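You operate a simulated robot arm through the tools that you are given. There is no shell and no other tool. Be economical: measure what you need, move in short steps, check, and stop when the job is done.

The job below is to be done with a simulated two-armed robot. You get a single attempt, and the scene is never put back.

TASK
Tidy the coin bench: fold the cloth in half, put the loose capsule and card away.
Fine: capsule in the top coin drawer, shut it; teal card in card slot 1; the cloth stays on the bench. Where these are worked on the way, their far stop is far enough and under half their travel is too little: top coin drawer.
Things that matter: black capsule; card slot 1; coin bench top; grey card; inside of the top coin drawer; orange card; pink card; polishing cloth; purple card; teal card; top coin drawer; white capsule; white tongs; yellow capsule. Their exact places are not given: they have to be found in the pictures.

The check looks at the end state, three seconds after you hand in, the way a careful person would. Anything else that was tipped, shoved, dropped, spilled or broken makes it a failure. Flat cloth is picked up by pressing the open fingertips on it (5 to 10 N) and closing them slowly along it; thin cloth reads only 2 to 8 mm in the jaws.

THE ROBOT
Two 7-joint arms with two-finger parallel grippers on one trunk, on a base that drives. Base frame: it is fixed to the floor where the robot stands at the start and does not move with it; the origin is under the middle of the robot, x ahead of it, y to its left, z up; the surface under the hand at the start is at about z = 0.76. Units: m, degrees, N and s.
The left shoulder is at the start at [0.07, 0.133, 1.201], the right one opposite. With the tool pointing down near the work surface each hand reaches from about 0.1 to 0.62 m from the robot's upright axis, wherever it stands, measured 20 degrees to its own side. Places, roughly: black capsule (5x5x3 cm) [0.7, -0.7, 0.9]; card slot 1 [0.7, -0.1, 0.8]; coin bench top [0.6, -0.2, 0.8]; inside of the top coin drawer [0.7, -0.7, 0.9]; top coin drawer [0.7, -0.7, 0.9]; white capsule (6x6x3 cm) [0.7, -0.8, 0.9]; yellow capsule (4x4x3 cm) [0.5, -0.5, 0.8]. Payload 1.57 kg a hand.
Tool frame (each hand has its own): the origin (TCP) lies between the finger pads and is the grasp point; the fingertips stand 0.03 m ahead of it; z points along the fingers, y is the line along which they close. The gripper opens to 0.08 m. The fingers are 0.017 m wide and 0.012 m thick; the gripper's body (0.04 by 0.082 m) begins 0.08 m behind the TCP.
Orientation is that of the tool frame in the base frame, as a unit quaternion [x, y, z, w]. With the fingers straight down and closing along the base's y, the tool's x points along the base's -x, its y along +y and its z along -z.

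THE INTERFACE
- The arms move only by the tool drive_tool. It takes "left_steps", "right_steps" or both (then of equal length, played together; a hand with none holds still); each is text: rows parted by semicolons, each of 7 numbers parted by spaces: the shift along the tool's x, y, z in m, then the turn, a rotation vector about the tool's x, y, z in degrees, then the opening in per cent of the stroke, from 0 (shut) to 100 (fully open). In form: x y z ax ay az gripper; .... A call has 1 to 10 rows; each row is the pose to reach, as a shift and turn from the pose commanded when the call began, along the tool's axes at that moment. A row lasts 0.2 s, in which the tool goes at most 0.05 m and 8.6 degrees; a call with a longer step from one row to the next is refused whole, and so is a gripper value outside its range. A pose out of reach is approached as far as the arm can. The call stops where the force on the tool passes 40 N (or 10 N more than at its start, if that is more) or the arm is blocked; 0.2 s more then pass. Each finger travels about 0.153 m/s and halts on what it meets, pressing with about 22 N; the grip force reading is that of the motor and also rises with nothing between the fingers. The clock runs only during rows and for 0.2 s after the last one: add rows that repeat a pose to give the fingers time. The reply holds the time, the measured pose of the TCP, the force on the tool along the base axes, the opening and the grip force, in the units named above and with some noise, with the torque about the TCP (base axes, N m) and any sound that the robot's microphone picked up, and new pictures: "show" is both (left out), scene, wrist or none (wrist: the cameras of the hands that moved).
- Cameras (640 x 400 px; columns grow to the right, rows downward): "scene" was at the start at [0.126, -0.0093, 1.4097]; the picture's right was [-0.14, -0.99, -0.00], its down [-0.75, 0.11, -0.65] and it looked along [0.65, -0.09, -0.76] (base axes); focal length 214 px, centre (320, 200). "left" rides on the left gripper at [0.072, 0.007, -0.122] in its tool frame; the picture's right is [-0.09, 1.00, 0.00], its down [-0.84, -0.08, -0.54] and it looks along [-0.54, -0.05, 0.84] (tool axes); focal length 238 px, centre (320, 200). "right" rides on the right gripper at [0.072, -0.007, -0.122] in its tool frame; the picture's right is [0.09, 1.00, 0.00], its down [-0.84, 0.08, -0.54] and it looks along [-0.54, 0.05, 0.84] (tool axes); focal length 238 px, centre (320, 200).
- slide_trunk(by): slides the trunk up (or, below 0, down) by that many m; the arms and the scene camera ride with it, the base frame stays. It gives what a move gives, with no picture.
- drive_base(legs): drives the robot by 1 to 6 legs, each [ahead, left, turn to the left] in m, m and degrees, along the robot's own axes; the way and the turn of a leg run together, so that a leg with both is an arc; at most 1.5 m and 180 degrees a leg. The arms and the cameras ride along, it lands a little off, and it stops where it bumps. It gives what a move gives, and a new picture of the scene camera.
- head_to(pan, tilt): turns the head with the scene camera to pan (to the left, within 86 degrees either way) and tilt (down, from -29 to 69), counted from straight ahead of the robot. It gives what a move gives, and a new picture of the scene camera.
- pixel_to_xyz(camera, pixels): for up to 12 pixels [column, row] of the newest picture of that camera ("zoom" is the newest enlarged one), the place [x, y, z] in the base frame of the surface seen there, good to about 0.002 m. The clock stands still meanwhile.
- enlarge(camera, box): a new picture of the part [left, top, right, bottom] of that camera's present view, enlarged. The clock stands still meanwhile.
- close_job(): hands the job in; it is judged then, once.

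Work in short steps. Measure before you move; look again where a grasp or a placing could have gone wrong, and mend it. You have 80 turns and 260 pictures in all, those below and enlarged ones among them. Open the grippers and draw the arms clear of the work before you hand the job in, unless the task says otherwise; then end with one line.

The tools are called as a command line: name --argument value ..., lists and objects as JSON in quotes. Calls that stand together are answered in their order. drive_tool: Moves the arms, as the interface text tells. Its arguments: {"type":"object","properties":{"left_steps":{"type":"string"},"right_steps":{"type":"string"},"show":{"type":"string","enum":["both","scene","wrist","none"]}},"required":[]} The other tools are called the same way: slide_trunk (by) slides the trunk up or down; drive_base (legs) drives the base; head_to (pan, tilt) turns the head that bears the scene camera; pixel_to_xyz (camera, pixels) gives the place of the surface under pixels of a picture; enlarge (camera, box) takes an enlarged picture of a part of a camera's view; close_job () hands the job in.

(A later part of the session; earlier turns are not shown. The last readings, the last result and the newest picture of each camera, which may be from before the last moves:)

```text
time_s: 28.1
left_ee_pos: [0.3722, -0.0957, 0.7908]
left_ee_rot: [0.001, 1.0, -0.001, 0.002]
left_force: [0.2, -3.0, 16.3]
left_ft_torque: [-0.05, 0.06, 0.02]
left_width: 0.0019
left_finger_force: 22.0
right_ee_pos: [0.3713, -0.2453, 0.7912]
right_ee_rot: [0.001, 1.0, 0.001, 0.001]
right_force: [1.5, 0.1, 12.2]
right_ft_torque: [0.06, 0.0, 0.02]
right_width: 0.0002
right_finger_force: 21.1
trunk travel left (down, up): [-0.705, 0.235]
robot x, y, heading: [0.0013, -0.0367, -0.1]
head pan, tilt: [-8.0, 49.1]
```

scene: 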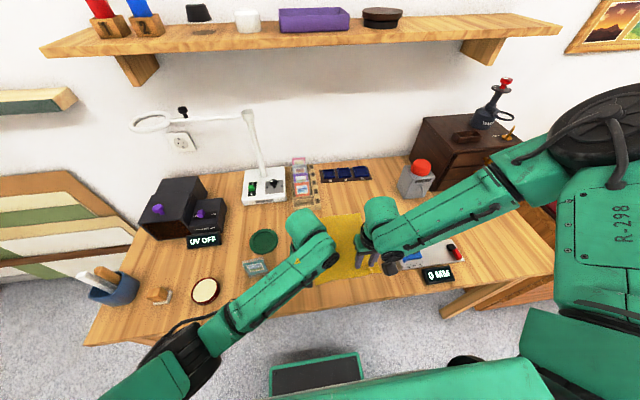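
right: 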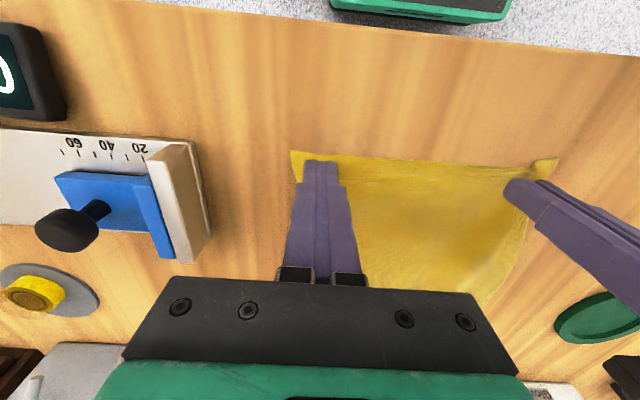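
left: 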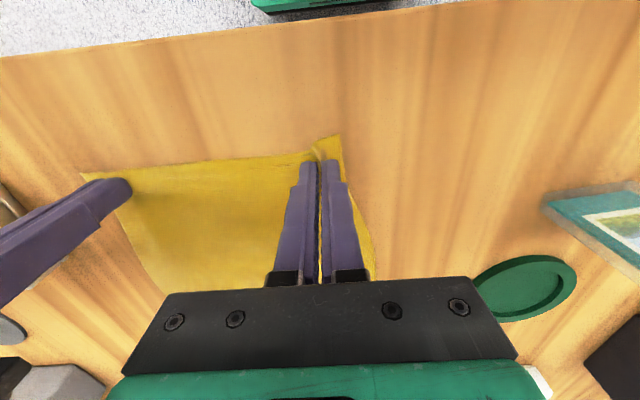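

Now the left holds (1.9 mm with a visible ridge), while the right slipped at 0.2 mm. I'll redo only the right, shifted 7 mm inward.

drive_tool --right_steps "0 0 -0.005 0 0 0 10; 0 0.007 -0.005 0 0 0 25; 0 0.007 -0.005 0 0 0 35; 0 0.007 -0.002 0 0 0 35; 0 0.007 -0.0004 0 0 0 35; 0 0.007 -0.0004 0 0 0 35" --show "wrist"

```text
time_s: 29.5
left_ee_pos: [0.3718, -0.097, 0.7913]
left_ee_rot: [0.001, 1.0, -0.002, 0.001]
left_force: [-0.5, 0.3, 22.3]
left_ft_torque: [0.05, 0.07, 0.01]
left_width: 0.0019
left_finger_force: 21.7
right_ee_pos: [0.3707, -0.2387, 0.7914]
right_ee_rot: [0.0, 1.0, 0.001, 0.002]
right_force: [-0.6, 1.2, 0.3]
right_ft_torque: [-0.01, -0.02, 0.03]
right_width: 0.0279
right_finger_force: 0.0
trunk travel left (down, up): [-0.705, 0.235]
robot x, y, heading: [0.0002, -0.0366, -0.1]
head pan, tilt: [-8.0, 49.1]
```

right: 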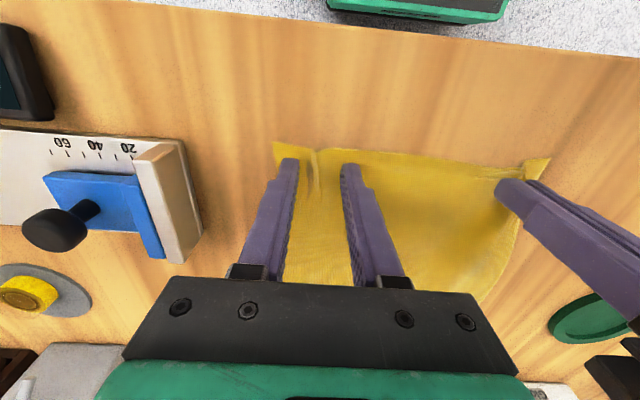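

Both fingers straddle a small wrinkle. I'll press to about 8 N and close slowly.

drive_tool --right_steps "0 0 0.0006 0 0 0 35; 0 0 0.0007 0 0 0 30; 0 0 0.0007 0 0 0 26; 0 0 0.0007 0 0 0 22; 0 0 0.0007 0 0 0 18; 0 0 0.0007 0 0 0 14; 0 0 0.0007 0 0 0 10; 0 0 0.0007 0 0 0 6; 0 0 0.0007 0 0 0 2; 0 0 0.0007 0 0 0 0" --show "wrist"

```text
time_s: 31.7
left_ee_pos: [0.3718, -0.095, 0.792]
left_ee_rot: [0.001, 1.0, -0.002, 0.002]
left_force: [1.1, -5.9, 17.4]
left_ft_torque: [-0.1, 0.02, -0.02]
left_width: 0.002
left_finger_force: 22.0
right_ee_pos: [0.3715, -0.238, 0.7916]
right_ee_rot: [0.0, 1.0, 0.002, 0.002]
right_force: [-0.7, 5.2, 10.0]
right_ft_torque: [0.14, -0.01, 0.04]
right_width: 0.0019
right_finger_force: 22.4
trunk travel left (down, up): [-0.705, 0.235]
robot x, y, heading: [0.0015, -0.0324, -0.2]
head pan, tilt: [-8.0, 49.1]
```

right: 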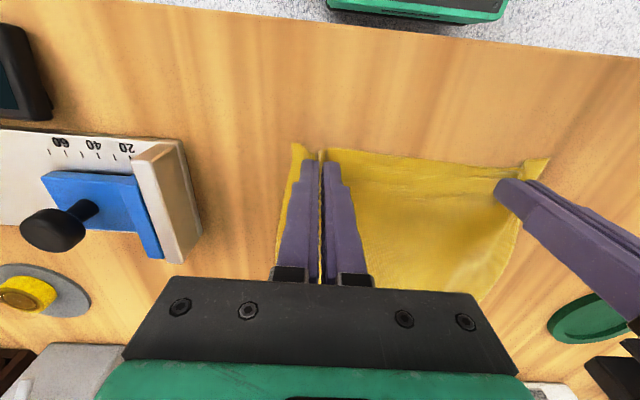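

Both jaws hold cloth at 1.9 and 2.0 mm. I'll fold along an arc about x≈0.48, both hands together, with the first part ending past the top.

drive_tool --left_steps "-0.0038 0 -0.022 0 0 0 0; -0.0115 0 -0.045 0 0 0 0; -0.0242 0 -0.066 0 0 0 0; -0.0426 0 -0.084 0 0 0 0; -0.065 0 -0.098 0 0 0 0; -0.09 0 -0.105 0 0 0 0; -0.118 0 -0.1066 0 0 0 0; -0.145 0 -0.1005 0 0 0 0; -0.17 0 -0.0877 0 0 0 0; -0.1905 0 -0.0688 0 0 0 0" --right_steps "-0.0038 0 -0.022 0 0 0 0; -0.0115 0 -0.045 0 0 0 0; -0.0242 0 -0.066 0 0 0 0; -0.0426 0 -0.084 0 0 0 0; -0.065 0 -0.098 0 0 0 0; -0.09 0 -0.105 0 0 0 0; -0.118 0 -0.1066 0 0 0 0; -0.145 0 -0.1005 0 0 0 0; -0.17 0 -0.0877 0 0 0 0; -0.1905 0 -0.0688 0 0 0 0"

```text
time_s: 33.9
left_ee_pos: [0.5492, -0.1006, 0.8722]
left_ee_rot: [0.003, 1.0, -0.003, 0.0]
left_force: [-1.5, -21.0, -0.2]
left_ft_torque: [-0.68, 0.04, 0.06]
left_width: 0.0018
left_finger_force: 22.0
left hand out of reach, approached as far as the arm can: row 10
right_ee_pos: [0.5313, -0.2476, 0.8754]
right_ee_rot: [0.0, 1.0, 0.003, 0.002]
right_force: [2.3, 21.7, -0.6]
right_ft_torque: [0.64, -0.09, 0.08]
right_width: 0.0017
right_finger_force: 21.6
right hand out of reach, approached as far as the arm can: row 9, 10
trunk travel left (down, up): [-0.705, 0.235]
robot x, y, heading: [0.0011, -0.0367, -0.2]
head pan, tilt: [-8.0, 49.1]
```

scene: 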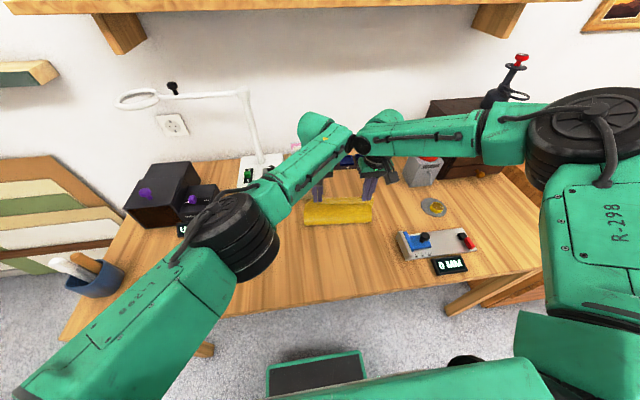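
right: 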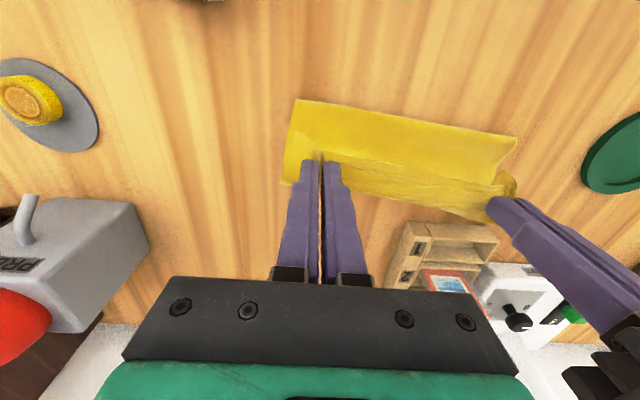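
left: 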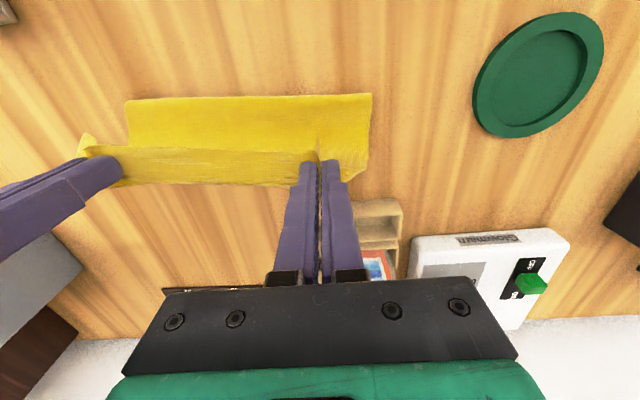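

The fold is rolling over (scene ~(338,212)), but both arms reached their limit near x≈0.54 and the cloth is taut at about 21 N. I'll slacken slightly and bring the left level with the right. The trunk and base can then do the remaining lowering and advance.

drive_tool --left_steps "0.009 -0.002 0 0 0 0 0; 0.016 -0.005 0 0 0 0 0" --right_steps "0 0.002 0 0 0 0 0; 0 0.005 0 0 0 0 0" --show "none"

slide_trunk --by -0.03

drive_base --legs '[[0.03, 0, 0]]'

```text
time_s: 34.5
left_ee_pos: [0.5346, -0.1019, 0.872]
left_ee_rot: [0.001, 1.0, 0.0, 0.0]
left_force: [0.1, -13.6, 1.3]
left_ft_torque: [-0.4, -0.04, 0.01]
left_width: 0.0017
left_finger_force: 21.9
right_ee_pos: [0.5306, -0.2454, 0.8766]
right_ee_rot: [0.002, 1.0, 0.001, 0.001]
right_force: [0.0, 13.8, -0.5]
right_ft_torque: [0.41, -0.01, 0.01]
right_width: 0.0019
right_finger_force: 22.4
trunk travel left (down, up): [-0.705, 0.235]
robot x, y, heading: [0.0019, -0.0364, -0.4]
head pan, tilt: [-8.0, 49.1]
```

```text
time_s: 35.3
left_ee_pos: [0.5348, -0.1018, 0.841]
left_ee_rot: [0.001, 1.0, -0.001, 0.0]
left_force: [-0.1, -11.8, 0.1]
left_ft_torque: [-0.38, 0.0, 0.04]
left_width: 0.0017
left_finger_force: 21.5
right_ee_pos: [0.5295, -0.2462, 0.8458]
right_ee_rot: [0.001, 1.0, 0.001, 0.001]
right_force: [-0.9, 11.4, 0.6]
right_ft_torque: [0.39, 0.02, 0.04]
right_width: 0.0018
right_finger_force: 22.6
trunk travel left (down, up): [-0.675, 0.265]
robot x, y, heading: [-0.0005, -0.0356, -0.0]
head pan, tilt: [-8.0, 49.1]
```

```text
time_s: 36.1
left_ee_pos: [0.5641, -0.1024, 0.843]
left_ee_rot: [0.002, 1.0, 0.001, 0.002]
left_force: [-0.6, -11.4, 0.9]
left_ft_torque: [-0.33, -0.01, 0.06]
left_width: 0.0019
left_finger_force: 21.9
right_ee_pos: [0.557, -0.2465, 0.8473]
right_ee_rot: [0.001, 1.0, 0.002, 0.003]
right_force: [-0.4, 11.2, -0.4]
right_ft_torque: [0.35, -0.03, 0.03]
right_width: 0.0016
right_finger_force: 22.0
trunk travel left (down, up): [-0.675, 0.265]
robot x, y, heading: [0.03, -0.0343, -0.2]
head pan, tilt: [-8.0, 49.1]
```

scene: 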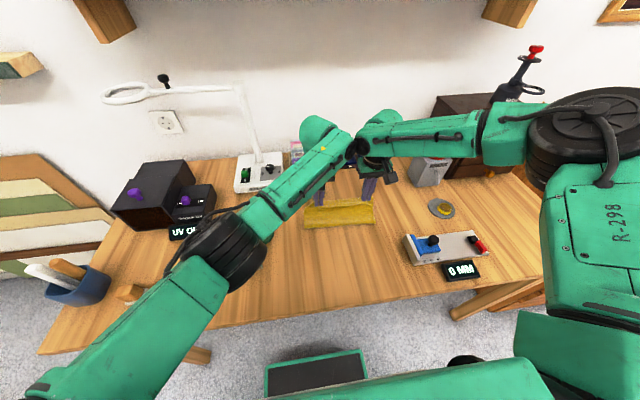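

Works as planned. I'll continue with the trunk down 3.5 cm and the base ahead 2.8 cm.

slide_trunk --by -0.035

drive_base --legs '[[0.028, 0, 0]]'

drive_tool --left_steps "0 0 0 0 0 0 0" --right_steps "0 0 0 0 0 0 0" --show "wrist"

```text
time_s: 36.9
left_ee_pos: [0.5645, -0.1019, 0.8049]
left_ee_rot: [0.002, 1.0, -0.001, 0.0]
left_force: [-0.3, -8.1, -0.8]
left_ft_torque: [-0.24, 0.01, 0.03]
left_width: 0.0014
left_finger_force: 21.4
right_ee_pos: [0.5597, -0.2453, 0.8115]
right_ee_rot: [0.0, 1.0, 0.002, 0.001]
right_force: [-0.7, 8.2, 0.0]
right_ft_torque: [0.26, 0.03, 0.03]
right_width: 0.0019
right_finger_force: 22.3
trunk travel left (down, up): [-0.64, 0.3]
robot x, y, heading: [0.0306, -0.036, -0.0]
head pan, tilt: [-8.0, 49.1]
```

```text
time_s: 37.7
left_ee_pos: [0.5898, -0.1031, 0.8075]
left_ee_rot: [0.003, 1.0, -0.001, 0.0]
left_force: [-0.5, -9.6, 0.2]
left_ft_torque: [-0.27, 0.0, 0.03]
left_width: 0.0016
left_finger_force: 21.9
right_ee_pos: [0.5862, -0.2461, 0.8132]
right_ee_rot: [0.001, 1.0, 0.003, 0.002]
right_force: [-0.8, 9.0, -1.4]
right_ft_torque: [0.29, -0.01, 0.04]
right_width: 0.002
right_finger_force: 21.7
trunk travel left (down, up): [-0.64, 0.3]
robot x, y, heading: [0.0599, -0.0343, -0.0]
head pan, tilt: [-8.0, 49.1]
```

scene: 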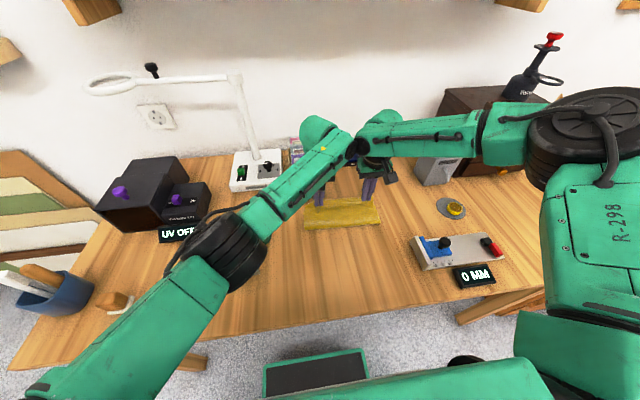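

```text
time_s: 38.1
left_ee_pos: [0.5912, -0.1038, 0.8081]
left_ee_rot: [0.002, 1.0, -0.002, 0.001]
left_force: [0.1, -5.2, -0.6]
left_ft_torque: [-0.2, -0.03, 0.02]
left_width: 0.0016
left_finger_force: 22.2
right_ee_pos: [0.5855, -0.2448, 0.812]
right_ee_rot: [0.0, 1.0, 0.002, 0.002]
right_force: [-0.7, 5.8, 0.3]
right_ft_torque: [0.15, 0.0, 0.01]
right_width: 0.0018
right_finger_force: 22.6
trunk travel left (down, up): [-0.64, 0.3]
robot x, y, heading: [0.0584, -0.0366, 0.0]
head pan, tilt: [-8.0, 49.1]
```

right: 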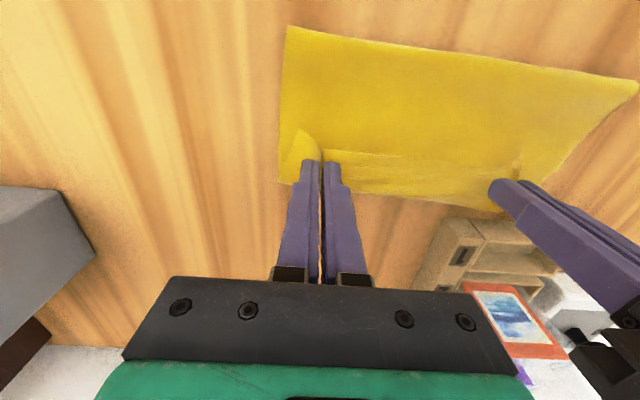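
left: 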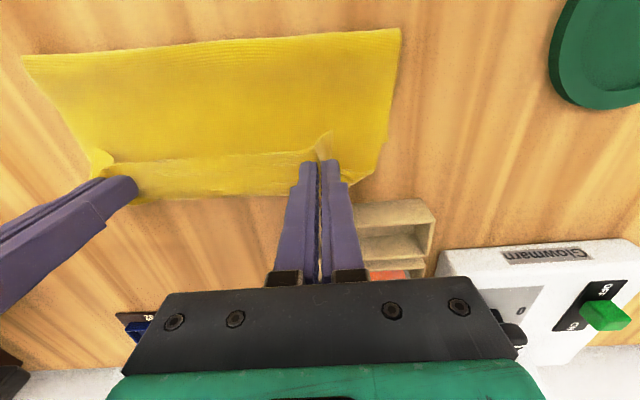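

The folded edge is nearly over the far edge, with a small stub curled at the fingers. I'll lower onto the bench and release gently.

drive_tool --left_steps "0 0 0.006 0 0 0 0; 0 0 0.012 0 0 0 0; 0 0 0.012 0 0 0 8; 0 0 0.012 0 0 0 16; 0 0 0.012 0 0 0 24; 0 0 -0.01 0 0 0 24; 0 0 -0.04 0 0 0 24; 0 0 -0.07 0 0 0 24; 0 0 -0.09 0 0 0 24" --right_steps "0 0 0.008 0 0 0 0; 0 0 0.016 0 0 0 0; 0 0 0.016 0 0 0 8; 0 0 0.016 0 0 0 16; 0 0 0.016 0 0 0 24; 0 0 -0.006 0 0 0 24; 0 0 -0.036 0 0 0 24; 0 0 -0.066 0 0 0 24; 0 0 -0.086 0 0 0 24" --show "both"

```text
time_s: 40.1
left_ee_pos: [0.5909, -0.1022, 0.8956]
left_ee_rot: [0.002, 1.0, -0.001, 0.0]
left_force: [-0.2, 0.4, -0.1]
left_ft_torque: [-0.03, 0.03, -0.02]
left_width: 0.0194
left_finger_force: 0.1
right_ee_pos: [0.5866, -0.2448, 0.8979]
right_ee_rot: [-0.001, 1.0, 0.002, 0.001]
right_force: [0.0, -0.4, 0.3]
right_ft_torque: [0.01, 0.02, 0.0]
right_width: 0.0193
right_finger_force: 0.0
right hand out of reach, approached as far as the arm can: row 2, 3, 4, 5
trunk travel left (down, up): [-0.64, 0.3]
robot x, y, heading: [0.0561, -0.0386, 0.4]
head pan, tilt: [-8.0, 49.1]
```

scene: 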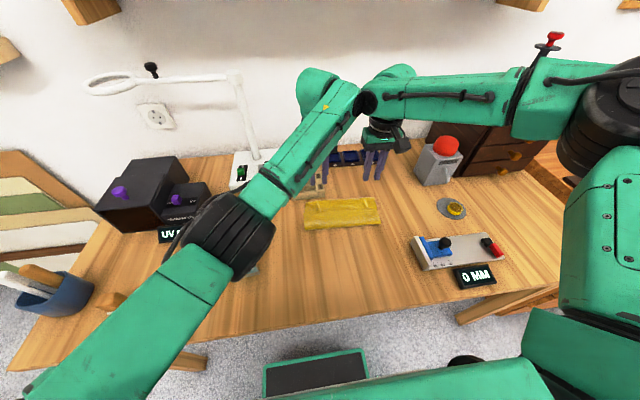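
right: 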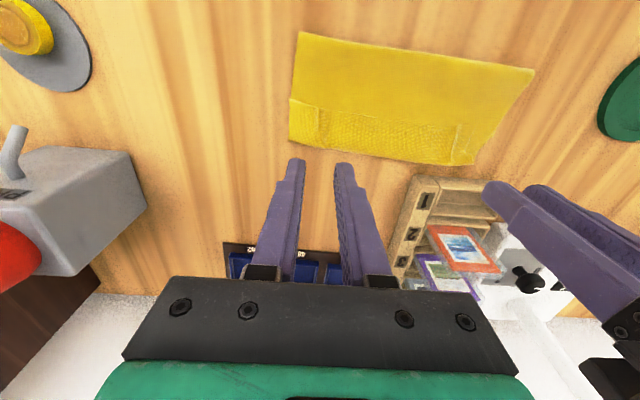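
left: 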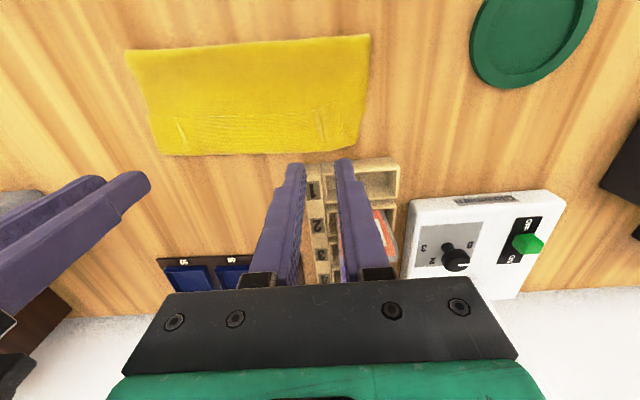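

The cloth looks folded in half with edges meeting. I'll zoom in and measure its extents.

enlarge --camera "left" --box '[110, 20, 390, 195]'

enlarge --camera "scene" --box '[290, 180, 400, 245]'

pixel_to_xyz --camera "left" --pixels '[[127, 54], [368, 35], [361, 148], [163, 153], [250, 46], [260, 150], [175, 118], [330, 108], [240, 90], [240, 130]]'

```text
2.29 times, centred on (250, 108) of left
```

zoom: 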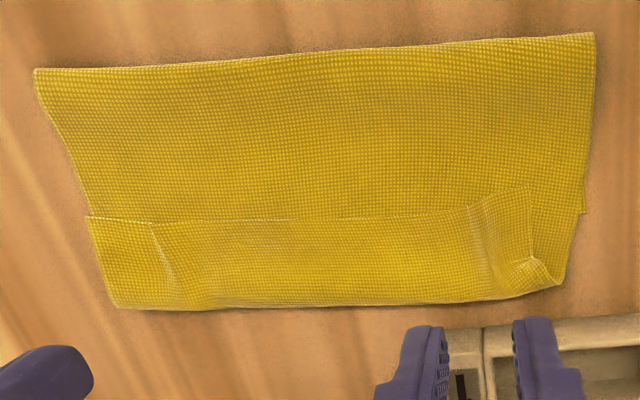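

```text
5.82 times, centred on (345, 212) of scene
```

zoom: 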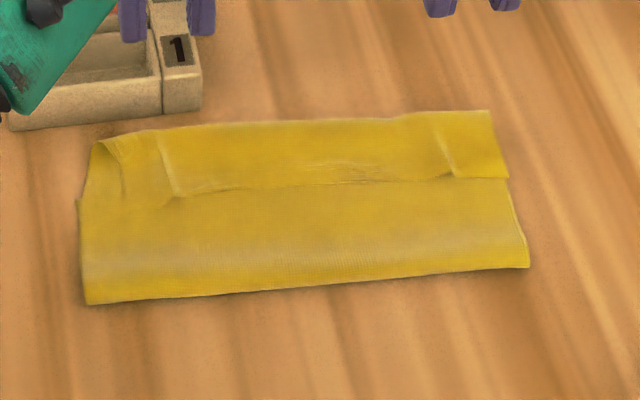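

```text
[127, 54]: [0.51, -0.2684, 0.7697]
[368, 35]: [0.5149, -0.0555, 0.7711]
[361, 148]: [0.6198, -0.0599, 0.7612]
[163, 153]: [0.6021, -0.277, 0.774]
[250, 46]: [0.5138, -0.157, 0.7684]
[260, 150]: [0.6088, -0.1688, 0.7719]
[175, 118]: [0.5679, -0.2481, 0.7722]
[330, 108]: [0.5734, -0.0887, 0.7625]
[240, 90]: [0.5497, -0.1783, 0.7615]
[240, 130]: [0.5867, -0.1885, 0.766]
```

The cloth is folded, with the far strip (x 0.57–0.61) turned back as a hem of about 3.5 cm; I'll revisit that if turns allow. Next is the card. I'll raise and retract both hands before driving the base right, so slot 1 is in the left arm's good range.

drive_tool --left_steps "0 0 -0.045 0 0 0 40; 0.03 0 -0.08 0 0 0 60; 0.075 0 -0.09 0 0 0 90; 0.12 0 -0.09 0 0 0 90; 0.165 0 -0.09 0 0 0 90" --right_steps "0 0 -0.045 0 0 0 24; 0.03 -0.02 -0.075 0 0 0 24; 0.06 -0.05 -0.09 0 0 0 24; 0.09 -0.08 -0.1 0 0 0 24; 0.12 -0.1 -0.11 0 0 0 24" --show "none"

drive_base --legs '[[0, -0.16, 0]]'

```text
time_s: 41.3
left_ee_pos: [0.4227, -0.101, 0.9865]
left_ee_rot: [0.002, 1.0, 0.0, 0.001]
left_force: [-0.4, 0.0, 0.2]
left_ft_torque: [0.02, -0.03, 0.03]
left_width: 0.0721
left_finger_force: 0.2
right_ee_pos: [0.464, -0.3472, 1.0063]
right_ee_rot: [0.0, 1.0, 0.002, 0.002]
right_force: [-0.8, -0.2, -0.3]
right_ft_torque: [0.04, -0.01, -0.02]
right_width: 0.0194
right_finger_force: 0.0
trunk travel left (down, up): [-0.64, 0.3]
robot x, y, heading: [0.0568, -0.0384, -0.0]
head pan, tilt: [-8.0, 49.1]
```

```text
time_s: 42.7
left_ee_pos: [0.4259, -0.2596, 0.9861]
left_ee_rot: [0.001, 1.0, 0.0, 0.0]
left_force: [0.4, 0.2, 0.4]
left_ft_torque: [-0.01, 0.02, -0.02]
left_width: 0.072
left_finger_force: 0.1
right_ee_pos: [0.4663, -0.5044, 1.0067]
right_ee_rot: [0.0, 1.0, 0.0, 0.002]
right_force: [-0.1, -0.2, -0.6]
right_ft_torque: [-0.01, 0.0, 0.0]
right_width: 0.0191
right_finger_force: 0.1
trunk travel left (down, up): [-0.64, 0.3]
robot x, y, heading: [0.055, -0.1993, -0.1]
head pan, tilt: [-8.0, 49.1]
```

scene: 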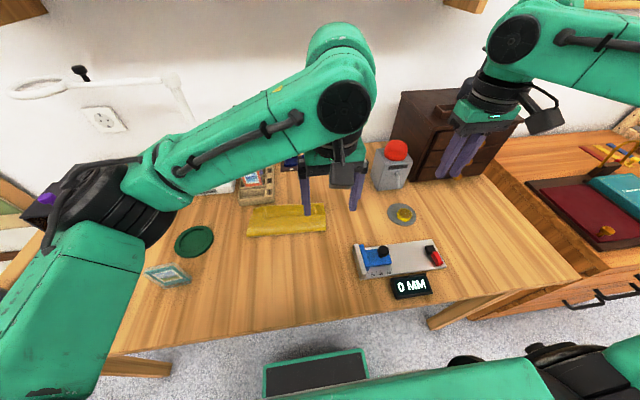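

The card stands undisturbed at (168,275). I'll bring the left hand above it at y≈0.10, keeping the height.

drive_tool --left_steps "0 0.045 0 0 0 0 95; 0 0.09 0 0 0 0 95; 0 0.135 0 0 0 0 95; 0 0.18 0 0 0 0 95; 0 0.225 0 0 0 0 95; 0 0.27 0 0 0 0 95; 0 0.315 0 0 0 0 95; 0.011 0.358 0 0 0 0 95; 0.011 0.358 0 0 0 0 95" --show "both"

```text
time_s: 44.7
left_ee_pos: [0.4143, 0.0959, 0.986]
left_ee_rot: [0.001, 1.0, 0.0, 0.0]
left_force: [1.1, 0.3, -0.5]
left_ft_torque: [0.04, 0.02, -0.03]
left_width: 0.0759
left_finger_force: 0.1
right_ee_pos: [0.4673, -0.5063, 1.0054]
right_ee_rot: [0.0, 1.0, 0.001, 0.001]
right_force: [0.4, -0.2, -0.5]
right_ft_torque: [0.0, -0.02, -0.01]
right_width: 0.0192
right_finger_force: 0.1
trunk travel left (down, up): [-0.64, 0.3]
robot x, y, heading: [0.0584, -0.1939, -0.0]
head pan, tilt: [-8.0, 49.1]
```

scene: 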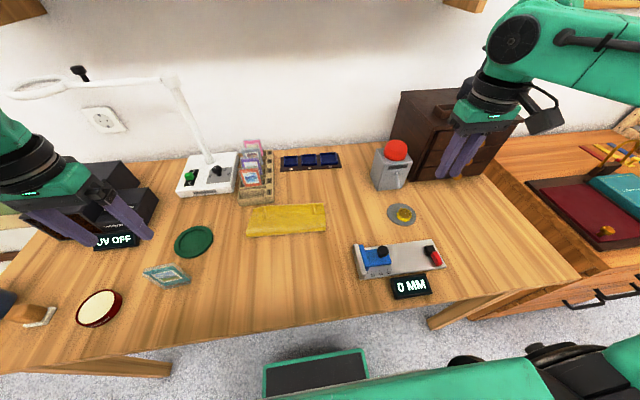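
left: 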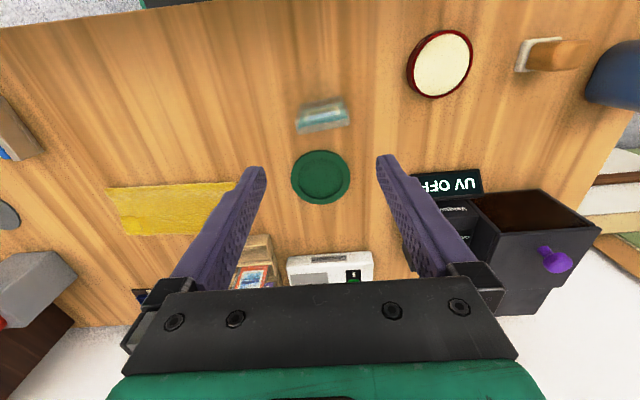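

I'll zoom on the slab in the left camera and measure its top edges and yaw.

enlarge --camera "left" --box '[280, 80, 370, 140]'

pixel_to_xyz --camera "left" --pixels '[[301, 108], [320, 105], [342, 101], [320, 98], [343, 96], [302, 103], [320, 120], [347, 119], [300, 127], [349, 123], [320, 101], [299, 130]]'

```text
6.67 times, centred on (325, 110) of left
```

zoom: 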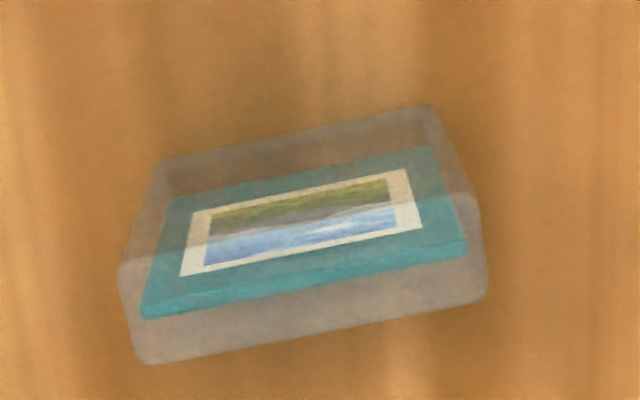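

```text
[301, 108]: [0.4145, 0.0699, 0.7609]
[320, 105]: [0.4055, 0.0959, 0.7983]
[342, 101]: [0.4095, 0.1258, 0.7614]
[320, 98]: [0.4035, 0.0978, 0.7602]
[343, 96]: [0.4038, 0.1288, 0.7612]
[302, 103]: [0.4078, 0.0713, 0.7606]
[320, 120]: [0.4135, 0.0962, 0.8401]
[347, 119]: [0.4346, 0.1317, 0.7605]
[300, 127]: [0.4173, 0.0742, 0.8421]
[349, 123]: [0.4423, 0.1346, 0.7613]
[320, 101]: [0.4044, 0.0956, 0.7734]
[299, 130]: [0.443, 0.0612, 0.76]
```

pixel_to_xyz --camera "zoom" --pixels '[[140, 290], [150, 340], [200, 275], [200, 340], [300, 260], [300, 320], [400, 240], [400, 300], [470, 225], [475, 285], [130, 280], [440, 265]]'

```text
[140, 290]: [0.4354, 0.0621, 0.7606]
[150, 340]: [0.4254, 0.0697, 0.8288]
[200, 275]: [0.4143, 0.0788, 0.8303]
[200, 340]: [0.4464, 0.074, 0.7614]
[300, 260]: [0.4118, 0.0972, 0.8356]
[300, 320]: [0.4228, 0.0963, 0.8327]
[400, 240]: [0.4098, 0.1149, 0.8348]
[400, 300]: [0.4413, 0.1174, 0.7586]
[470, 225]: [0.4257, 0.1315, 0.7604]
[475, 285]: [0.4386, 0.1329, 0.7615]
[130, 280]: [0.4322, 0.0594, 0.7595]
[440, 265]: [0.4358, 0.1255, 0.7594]
```

By ray geometry, the slab centre is about (0.411, 0.100), 16 mm thick, with its top at 0.845 and yawed about +5°. I'll turn the hand with it and descend so the tips are 5 cm above the bench, straddling it along y.

drive_tool --left_steps "0.003 0.004 0.02 0 0 -5 95; 0.003 0.004 0.06 0 0 -5 95; 0.003 0.004 0.1 0 0 -5 95; 0.003 0.004 0.1 0 0 -5 95" --show "wrist"

enlarge --camera "left" --box '[230, 60, 410, 180]'

```text
time_s: 45.7
left_ee_pos: [0.4119, 0.1014, 0.8854]
left_ee_rot: [-0.042, 0.999, -0.002, 0.0]
left_force: [0.2, -0.2, 0.0]
left_ft_torque: [-0.01, -0.01, -0.02]
left_width: 0.076
left_finger_force: 0.1
right_ee_pos: [0.4674, -0.5066, 1.0062]
right_ee_rot: [0.001, 1.0, 0.002, 0.001]
right_force: [-0.7, 0.3, -1.0]
right_ft_torque: [0.0, 0.01, 0.0]
right_width: 0.019
right_finger_force: 0.2
trunk travel left (down, up): [-0.64, 0.3]
robot x, y, heading: [0.058, -0.1937, -0.1]
head pan, tilt: [-8.0, 49.1]
```

left: 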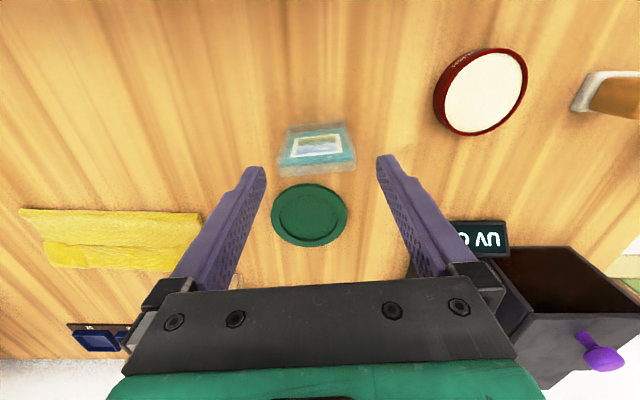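

```text
3.33 times, centred on (320, 120) of left
```

zoom: 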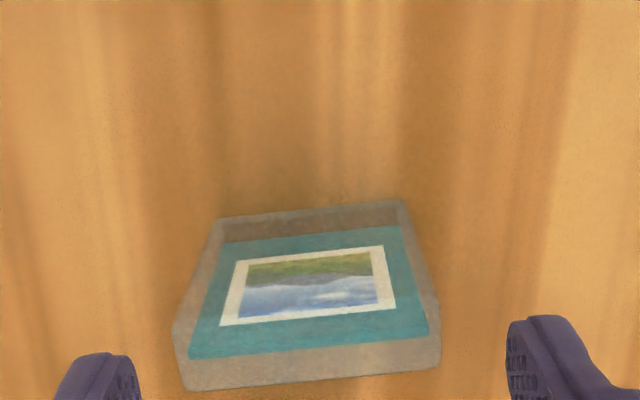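

The slab top centre (308,345 in zoom) is aligned with the fingers, offset about 3 mm to the left. I'll shift, descend 47 mm and close.

drive_tool --left_steps "0 -0.003 0.02 0 0 0 95; 0 -0.003 0.04 0 0 0 95; 0 -0.003 0.047 0 0 0 95; 0 -0.003 0.047 0 0 0 85; 0 -0.003 0.047 0 0 0 78; 0 -0.003 0.047 0 0 0 73; 0 -0.003 0.047 0 0 0 66; 0 -0.003 0.047 0 0 0 55; 0 -0.003 0.047 0 0 0 55" --show "wrist"

```text
time_s: 47.7
left_ee_pos: [0.4122, 0.0978, 0.8374]
left_ee_rot: [-0.042, 0.999, 0.0, 0.001]
left_force: [0.2, -0.4, 0.1]
left_ft_torque: [-0.04, -0.01, 0.01]
left_width: 0.0595
left_finger_force: 21.9
right_ee_pos: [0.4669, -0.5047, 1.0058]
right_ee_rot: [0.0, 1.0, 0.002, 0.001]
right_force: [-0.2, 0.0, 0.5]
right_ft_torque: [-0.01, 0.0, 0.0]
right_width: 0.0193
right_finger_force: 0.1
trunk travel left (down, up): [-0.64, 0.3]
robot x, y, heading: [0.0575, -0.1944, -0.0]
head pan, tilt: [-8.0, 49.1]
```

left: 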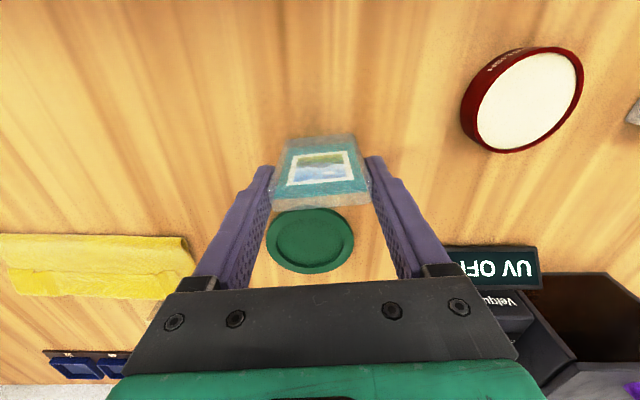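

The slab is gripped at 59.5 mm. I'll lift 10 cm, carry it over slot 1 (0.654, −0.066) and straighten the yaw.

drive_tool --left_steps "0 0 -0.03 0 0 0 55; 0 0 -0.07 0 0 0 55; 0 0 -0.1 0 0 0 55; -0.035 -0.029 -0.1 0 0 0 55; -0.0725 -0.059 -0.1 0 0 0 55; -0.11 -0.0895 -0.1 0 0 2 55; -0.148 -0.12 -0.1 0 0 4 55; -0.186 -0.151 -0.1 0 0 5 55; -0.2268 -0.1844 -0.1 0 0 5 55; -0.2268 -0.1844 -0.1 0 0 5 55" --show "both"

```text
refused: row 9 steps farther than a row can; nothing moved
```

Row 9 was too long a step, so I'll even out the rows.

drive_tool --left_steps "0 0 -0.05 0 0 0 55; 0 0 -0.1 0 0 0 55; -0.033 -0.027 -0.1 0 0 0 55; -0.07 -0.057 -0.1 0 0 0 55; -0.107 -0.087 -0.1 0 0 2 55; -0.144 -0.117 -0.1 0 0 4 55; -0.181 -0.147 -0.1 0 0 5 55; -0.21 -0.17 -0.1 0 0 5 55; -0.2268 -0.1844 -0.1 0 0 5 55; -0.2268 -0.1844 -0.1 0 0 5 55" --show "both"

```text
time_s: 49.9
left_ee_pos: [0.6567, -0.0665, 0.938]
left_ee_rot: [0.002, 1.0, -0.001, 0.002]
left_force: [0.2, -0.2, -0.2]
left_ft_torque: [-0.04, 0.02, -0.02]
left_width: 0.0592
left_finger_force: 21.9
right_ee_pos: [0.4673, -0.5051, 1.0056]
right_ee_rot: [-0.001, 1.0, 0.001, 0.001]
right_force: [-0.2, 0.3, 0.1]
right_ft_torque: [0.01, 0.02, -0.02]
right_width: 0.0191
right_finger_force: 0.1
trunk travel left (down, up): [-0.64, 0.3]
robot x, y, heading: [0.0563, -0.1971, -0.1]
head pan, tilt: [-8.0, 49.1]
```

scene: 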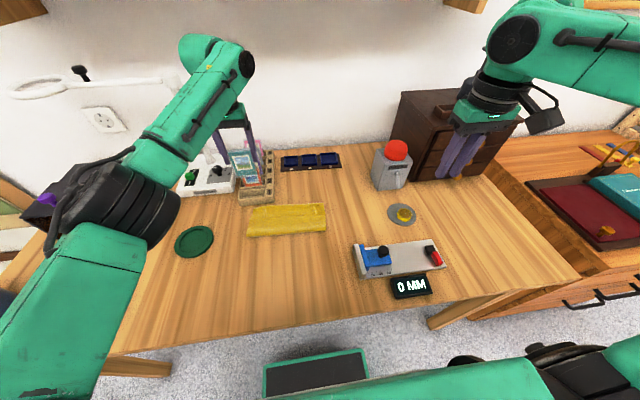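
left: 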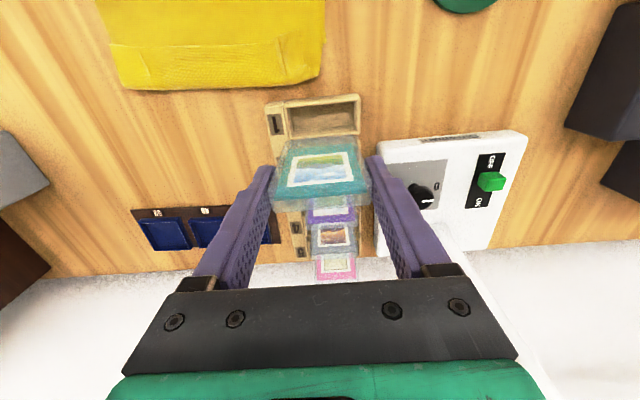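

Reach is fine. I'll re-measure the visible slot rim and the slab's lower edge before lowering.

enlarge --camera "left" --box '[250, 85, 390, 215]'

pixel_to_xyz --camera "left" --pixels '[[287, 107], [357, 98], [268, 112], [284, 115], [360, 112], [320, 102], [320, 125], [358, 130], [290, 135]]'

enlarge --camera "scene" --box '[215, 110, 305, 220]'

```text
3.08 times, centred on (320, 150) of left
```

zoom: 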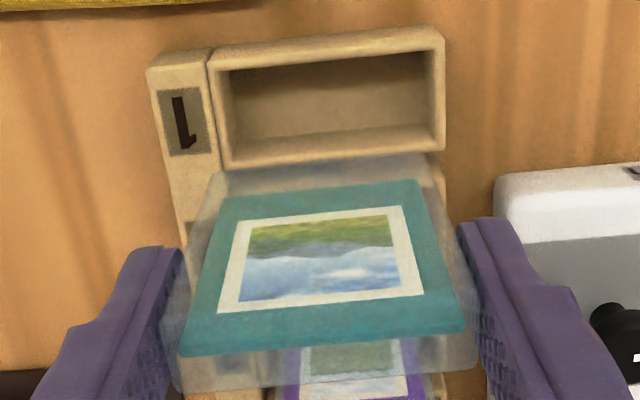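

```text
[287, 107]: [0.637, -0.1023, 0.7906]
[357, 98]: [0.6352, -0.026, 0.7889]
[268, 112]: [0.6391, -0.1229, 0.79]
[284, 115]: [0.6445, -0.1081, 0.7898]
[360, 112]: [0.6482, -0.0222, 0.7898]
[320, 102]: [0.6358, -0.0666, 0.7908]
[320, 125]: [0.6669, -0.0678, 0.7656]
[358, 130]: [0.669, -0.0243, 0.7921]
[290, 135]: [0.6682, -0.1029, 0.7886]
```

```text
3.64 times, centred on (260, 165) of scene
```

zoom: 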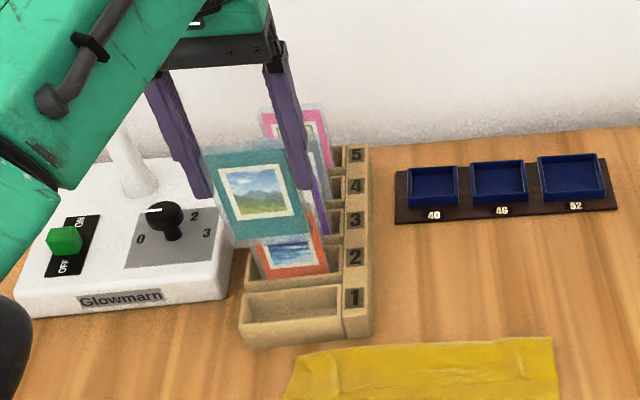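

Slot opening is centred at (0.652, −0.0645). I'll nudge x by −3 mm and y by +2 mm, then lower to 1 cm above the rim and check.

drive_tool --left_steps "0.003 0.002 0.02 0 0 0 55; 0.003 0.002 0.045 0 0 0 55; 0.003 0.002 0.06 0 0 0 55; 0.003 0.002 0.06 0 0 0 55" --show "wrist"

enlarge --camera "left" --box '[250, 85, 390, 215]'

enlarge --camera "scene" --box '[215, 110, 305, 220]'

```text
time_s: 50.9
left_ee_pos: [0.6527, -0.0657, 0.8775]
left_ee_rot: [0.002, 1.0, -0.001, 0.0]
left_force: [0.2, -0.6, -1.9]
left_ft_torque: [0.02, 0.0, -0.01]
left_width: 0.0596
left_finger_force: 22.3
right_ee_pos: [0.4672, -0.5052, 1.0051]
right_ee_rot: [0.0, 1.0, 0.002, 0.001]
right_force: [0.1, -0.4, 0.1]
right_ft_torque: [0.0, 0.02, 0.0]
right_width: 0.0191
right_finger_force: 0.1
trunk travel left (down, up): [-0.64, 0.3]
robot x, y, heading: [0.0567, -0.1979, -0.2]
head pan, tilt: [-8.0, 49.1]
```

left: 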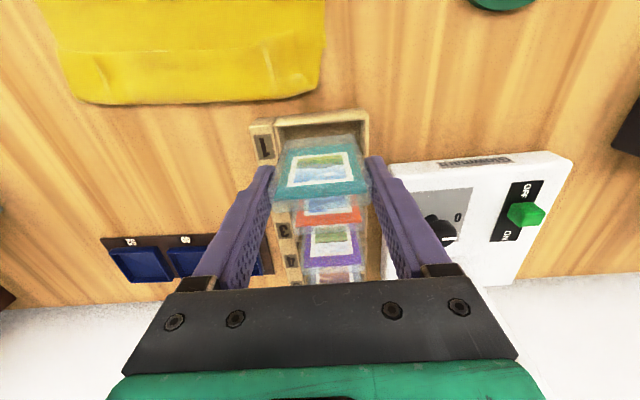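

```text
3.08 times, centred on (320, 150) of left
```

zoom: 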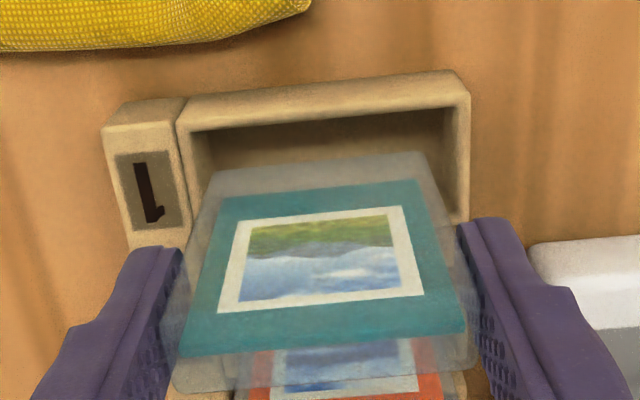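

```text
3.64 times, centred on (260, 165) of scene
```

zoom: 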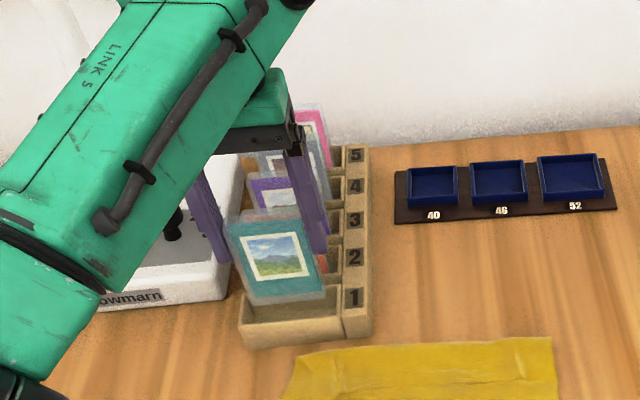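

The slab is centred over slot 1. I'll lower it slowly into the slot.

drive_tool --left_steps "0 0 0.01 0 0 0 55; 0 0 0.018 0 0 0 55; 0 0 0.025 0 0 0 55; 0 0 0.03 0 0 0 55; 0 0 0.033 0 0 0 55; 0 0 0.033 0 0 0 55" --show "both"

enlarge --camera "scene" --box '[215, 110, 305, 220]'

```text
time_s: 52.3
left_ee_pos: [0.6525, -0.0649, 0.8457]
left_ee_rot: [0.001, 1.0, -0.001, 0.0]
left_force: [0.2, 0.2, -0.9]
left_ft_torque: [0.0, 0.0, 0.0]
left_width: 0.0593
left_finger_force: 22.2
right_ee_pos: [0.468, -0.505, 1.0061]
right_ee_rot: [-0.001, 1.0, 0.003, 0.001]
right_force: [0.3, 0.2, -0.4]
right_ft_torque: [0.0, 0.03, 0.01]
right_width: 0.0193
right_finger_force: 0.0
trunk travel left (down, up): [-0.64, 0.3]
robot x, y, heading: [0.0579, -0.1975, 0.1]
head pan, tilt: [-8.0, 49.1]
```

scene: 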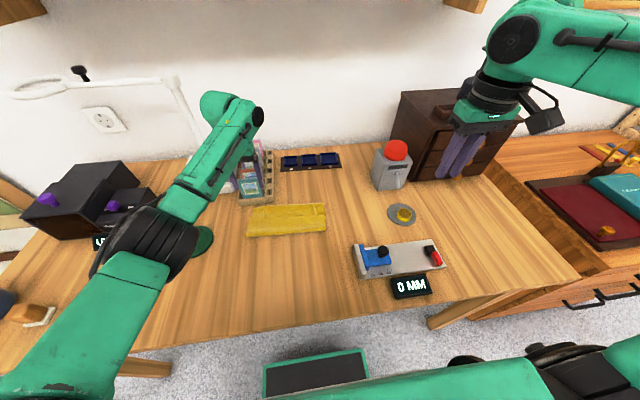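
left: 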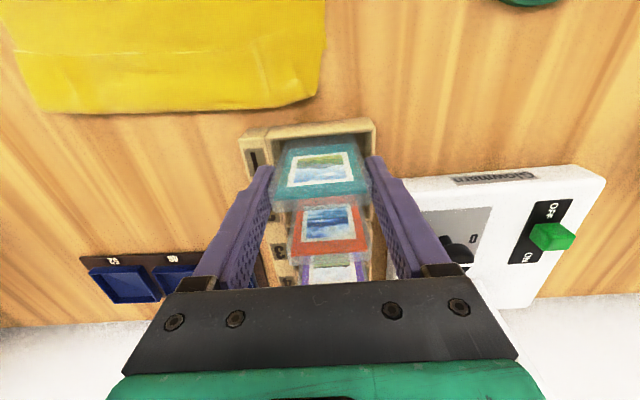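

```text
3.64 times, centred on (260, 165) of scene
```

zoom: 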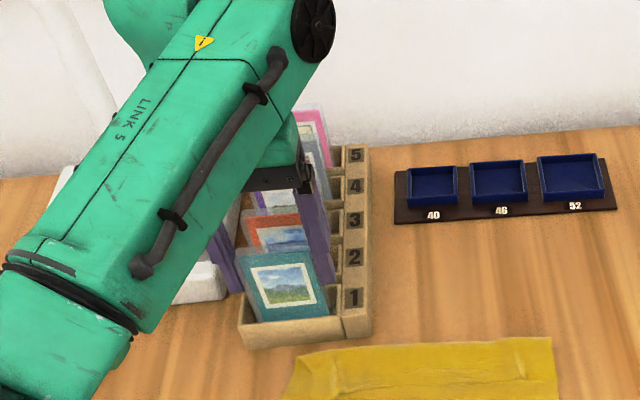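

It's in slot 1. I'll go down the last 3 mm to the floor, open gently and lift straight up.

drive_tool --left_steps "0 0 0.0015 0 0 0 60; 0 0 0.003 0 0 0 72; 0 0 0.003 0 0 0 78; 0 0 0.003 0 0 0 85; 0 0 0.003 0 0 0 92; 0 0 -0.03 0 0 0 92; 0 0 -0.075 0 0 0 92; 0 0 -0.115 0 0 0 92" --show "both"

enlarge --camera "left" --box '[240, 70, 400, 200]'

```text
time_s: 54.1
left_ee_pos: [0.6508, -0.0645, 0.9619]
left_ee_rot: [0.002, 1.0, 0.0, 0.0]
left_force: [0.1, 0.2, -0.4]
left_ft_torque: [-0.04, 0.02, -0.01]
left_width: 0.0734
left_finger_force: 0.0
right_ee_pos: [0.4682, -0.506, 1.0063]
right_ee_rot: [0.0, 1.0, 0.002, 0.001]
right_force: [0.6, 0.5, 1.0]
right_ft_torque: [-0.01, -0.01, 0.03]
right_width: 0.0192
right_finger_force: 0.0
trunk travel left (down, up): [-0.64, 0.3]
robot x, y, heading: [0.056, -0.1964, 0.2]
head pan, tilt: [-8.0, 49.1]
```

scene: 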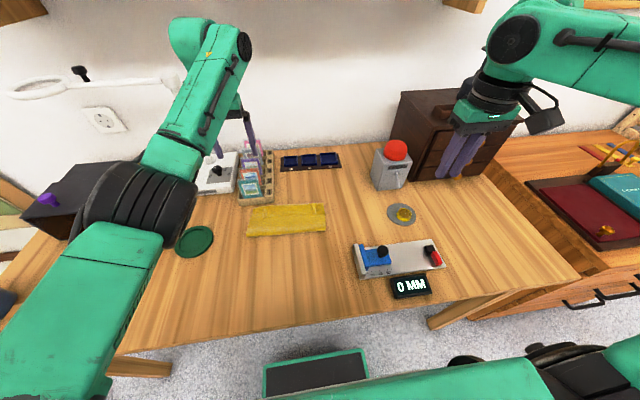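
left: 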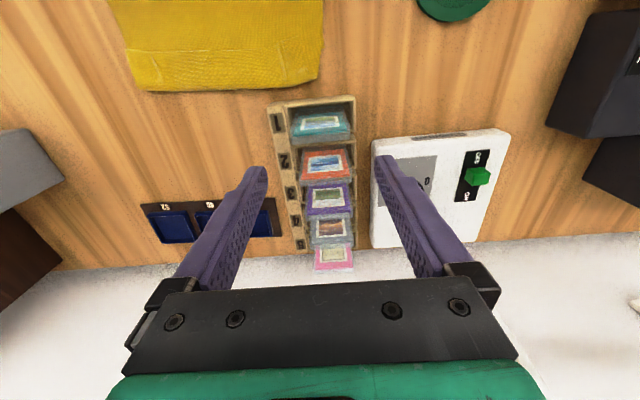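

```text
3.08 times, centred on (320, 135) of left
```

zoom: 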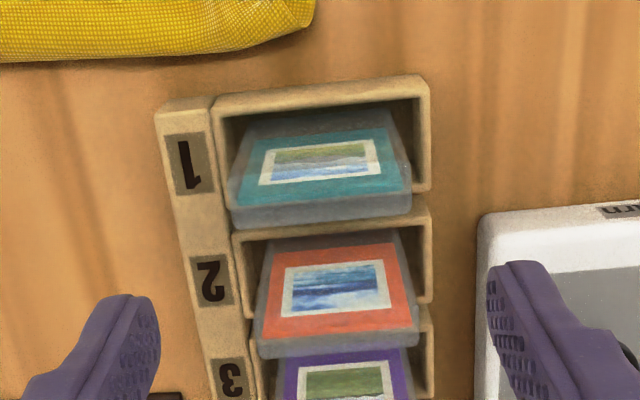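

The teal card sits in slot 1 with the others untouched. Next is the drawer and capsule: I'll retract the left hand back and up, drive the base 0.3 m right and look at the cabinet.

drive_tool --left_steps "0 0 -0.045 0 0 0 60; 0.04 0 -0.06 0 0 0 40; 0.085 0 -0.06 0 0 0 20; 0.13 0 -0.06 0 0 0 20; 0.175 0 -0.06 0 0 0 20; 0.22 0 -0.06 0 0 0 20; 0.25 0 -0.06 0 0 0 20" --show "none"

drive_base --legs '[[0, -0.3, 0]]'

head_to --pan -20 --tilt 40

```text
time_s: 55.7
left_ee_pos: [0.627, -0.0525, 1.0641]
left_ee_rot: [0.002, 1.0, -0.001, 0.0]
left_force: [-0.1, 0.8, -0.3]
left_ft_torque: [0.02, -0.03, -0.03]
left_width: 0.016
left_finger_force: 0.1
left hand out of reach, approached as far as the arm can: row 1, 2, 3, 4, 5, 6, 7
right_ee_pos: [0.4629, -0.5057, 1.0072]
right_ee_rot: [0.0, 1.0, 0.002, 0.003]
right_force: [-0.3, 0.0, 0.0]
right_ft_torque: [0.02, -0.06, 0.0]
right_width: 0.0192
right_finger_force: 0.0
trunk travel left (down, up): [-0.64, 0.3]
robot x, y, heading: [0.0557, -0.1999, -0.0]
head pan, tilt: [-8.0, 49.1]
```

```text
time_s: 57.8
left_ee_pos: [0.6308, -0.3526, 1.0609]
left_ee_rot: [0.002, 1.0, -0.001, 0.0]
left_force: [-0.4, 0.2, -0.4]
left_ft_torque: [0.01, 0.01, -0.03]
left_width: 0.0157
left_finger_force: 0.1
right_ee_pos: [0.4654, -0.8059, 1.0056]
right_ee_rot: [0.0, 1.0, 0.001, 0.001]
right_force: [0.0, -0.2, 0.4]
right_ft_torque: [-0.01, 0.0, 0.0]
right_width: 0.0193
right_finger_force: 0.2
trunk travel left (down, up): [-0.64, 0.3]
robot x, y, heading: [0.0593, -0.497, -0.1]
head pan, tilt: [-8.0, 49.1]
```

scene: 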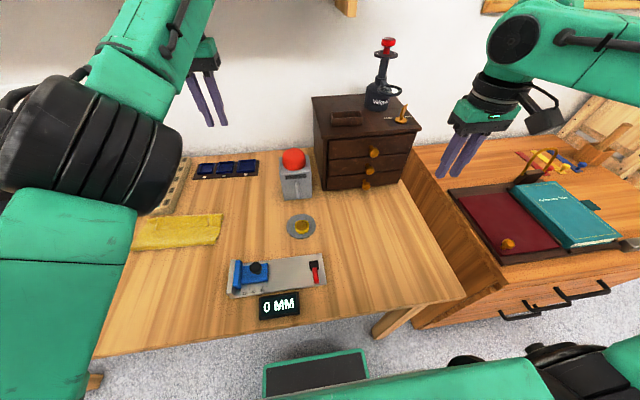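

```text
time_s: 58.5
left_ee_pos: [0.6306, -0.3525, 1.0613]
left_ee_rot: [0.002, 1.0, -0.001, 0.0]
left_force: [-0.4, 0.3, 0.7]
left_ft_torque: [-0.01, -0.01, -0.01]
left_width: 0.0158
left_finger_force: 0.1
right_ee_pos: [0.4655, -0.8063, 1.0056]
right_ee_rot: [0.0, 1.0, 0.002, 0.001]
right_force: [-0.1, 0.2, 0.4]
right_ft_torque: [-0.01, 0.02, -0.01]
right_width: 0.0193
right_finger_force: 0.1
trunk travel left (down, up): [-0.64, 0.3]
robot x, y, heading: [0.0578, -0.4999, -0.2]
head pan, tilt: [-20.0, 40.0]
```

scene: 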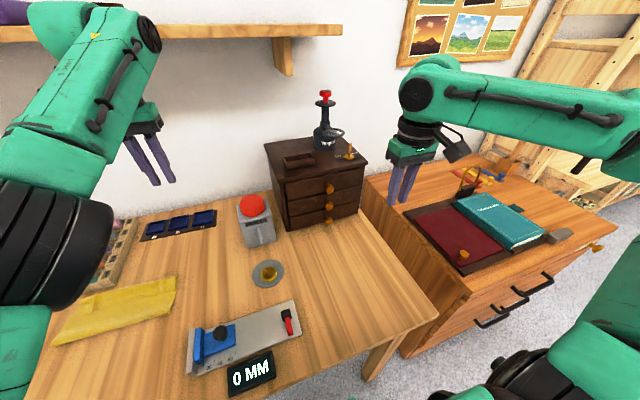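

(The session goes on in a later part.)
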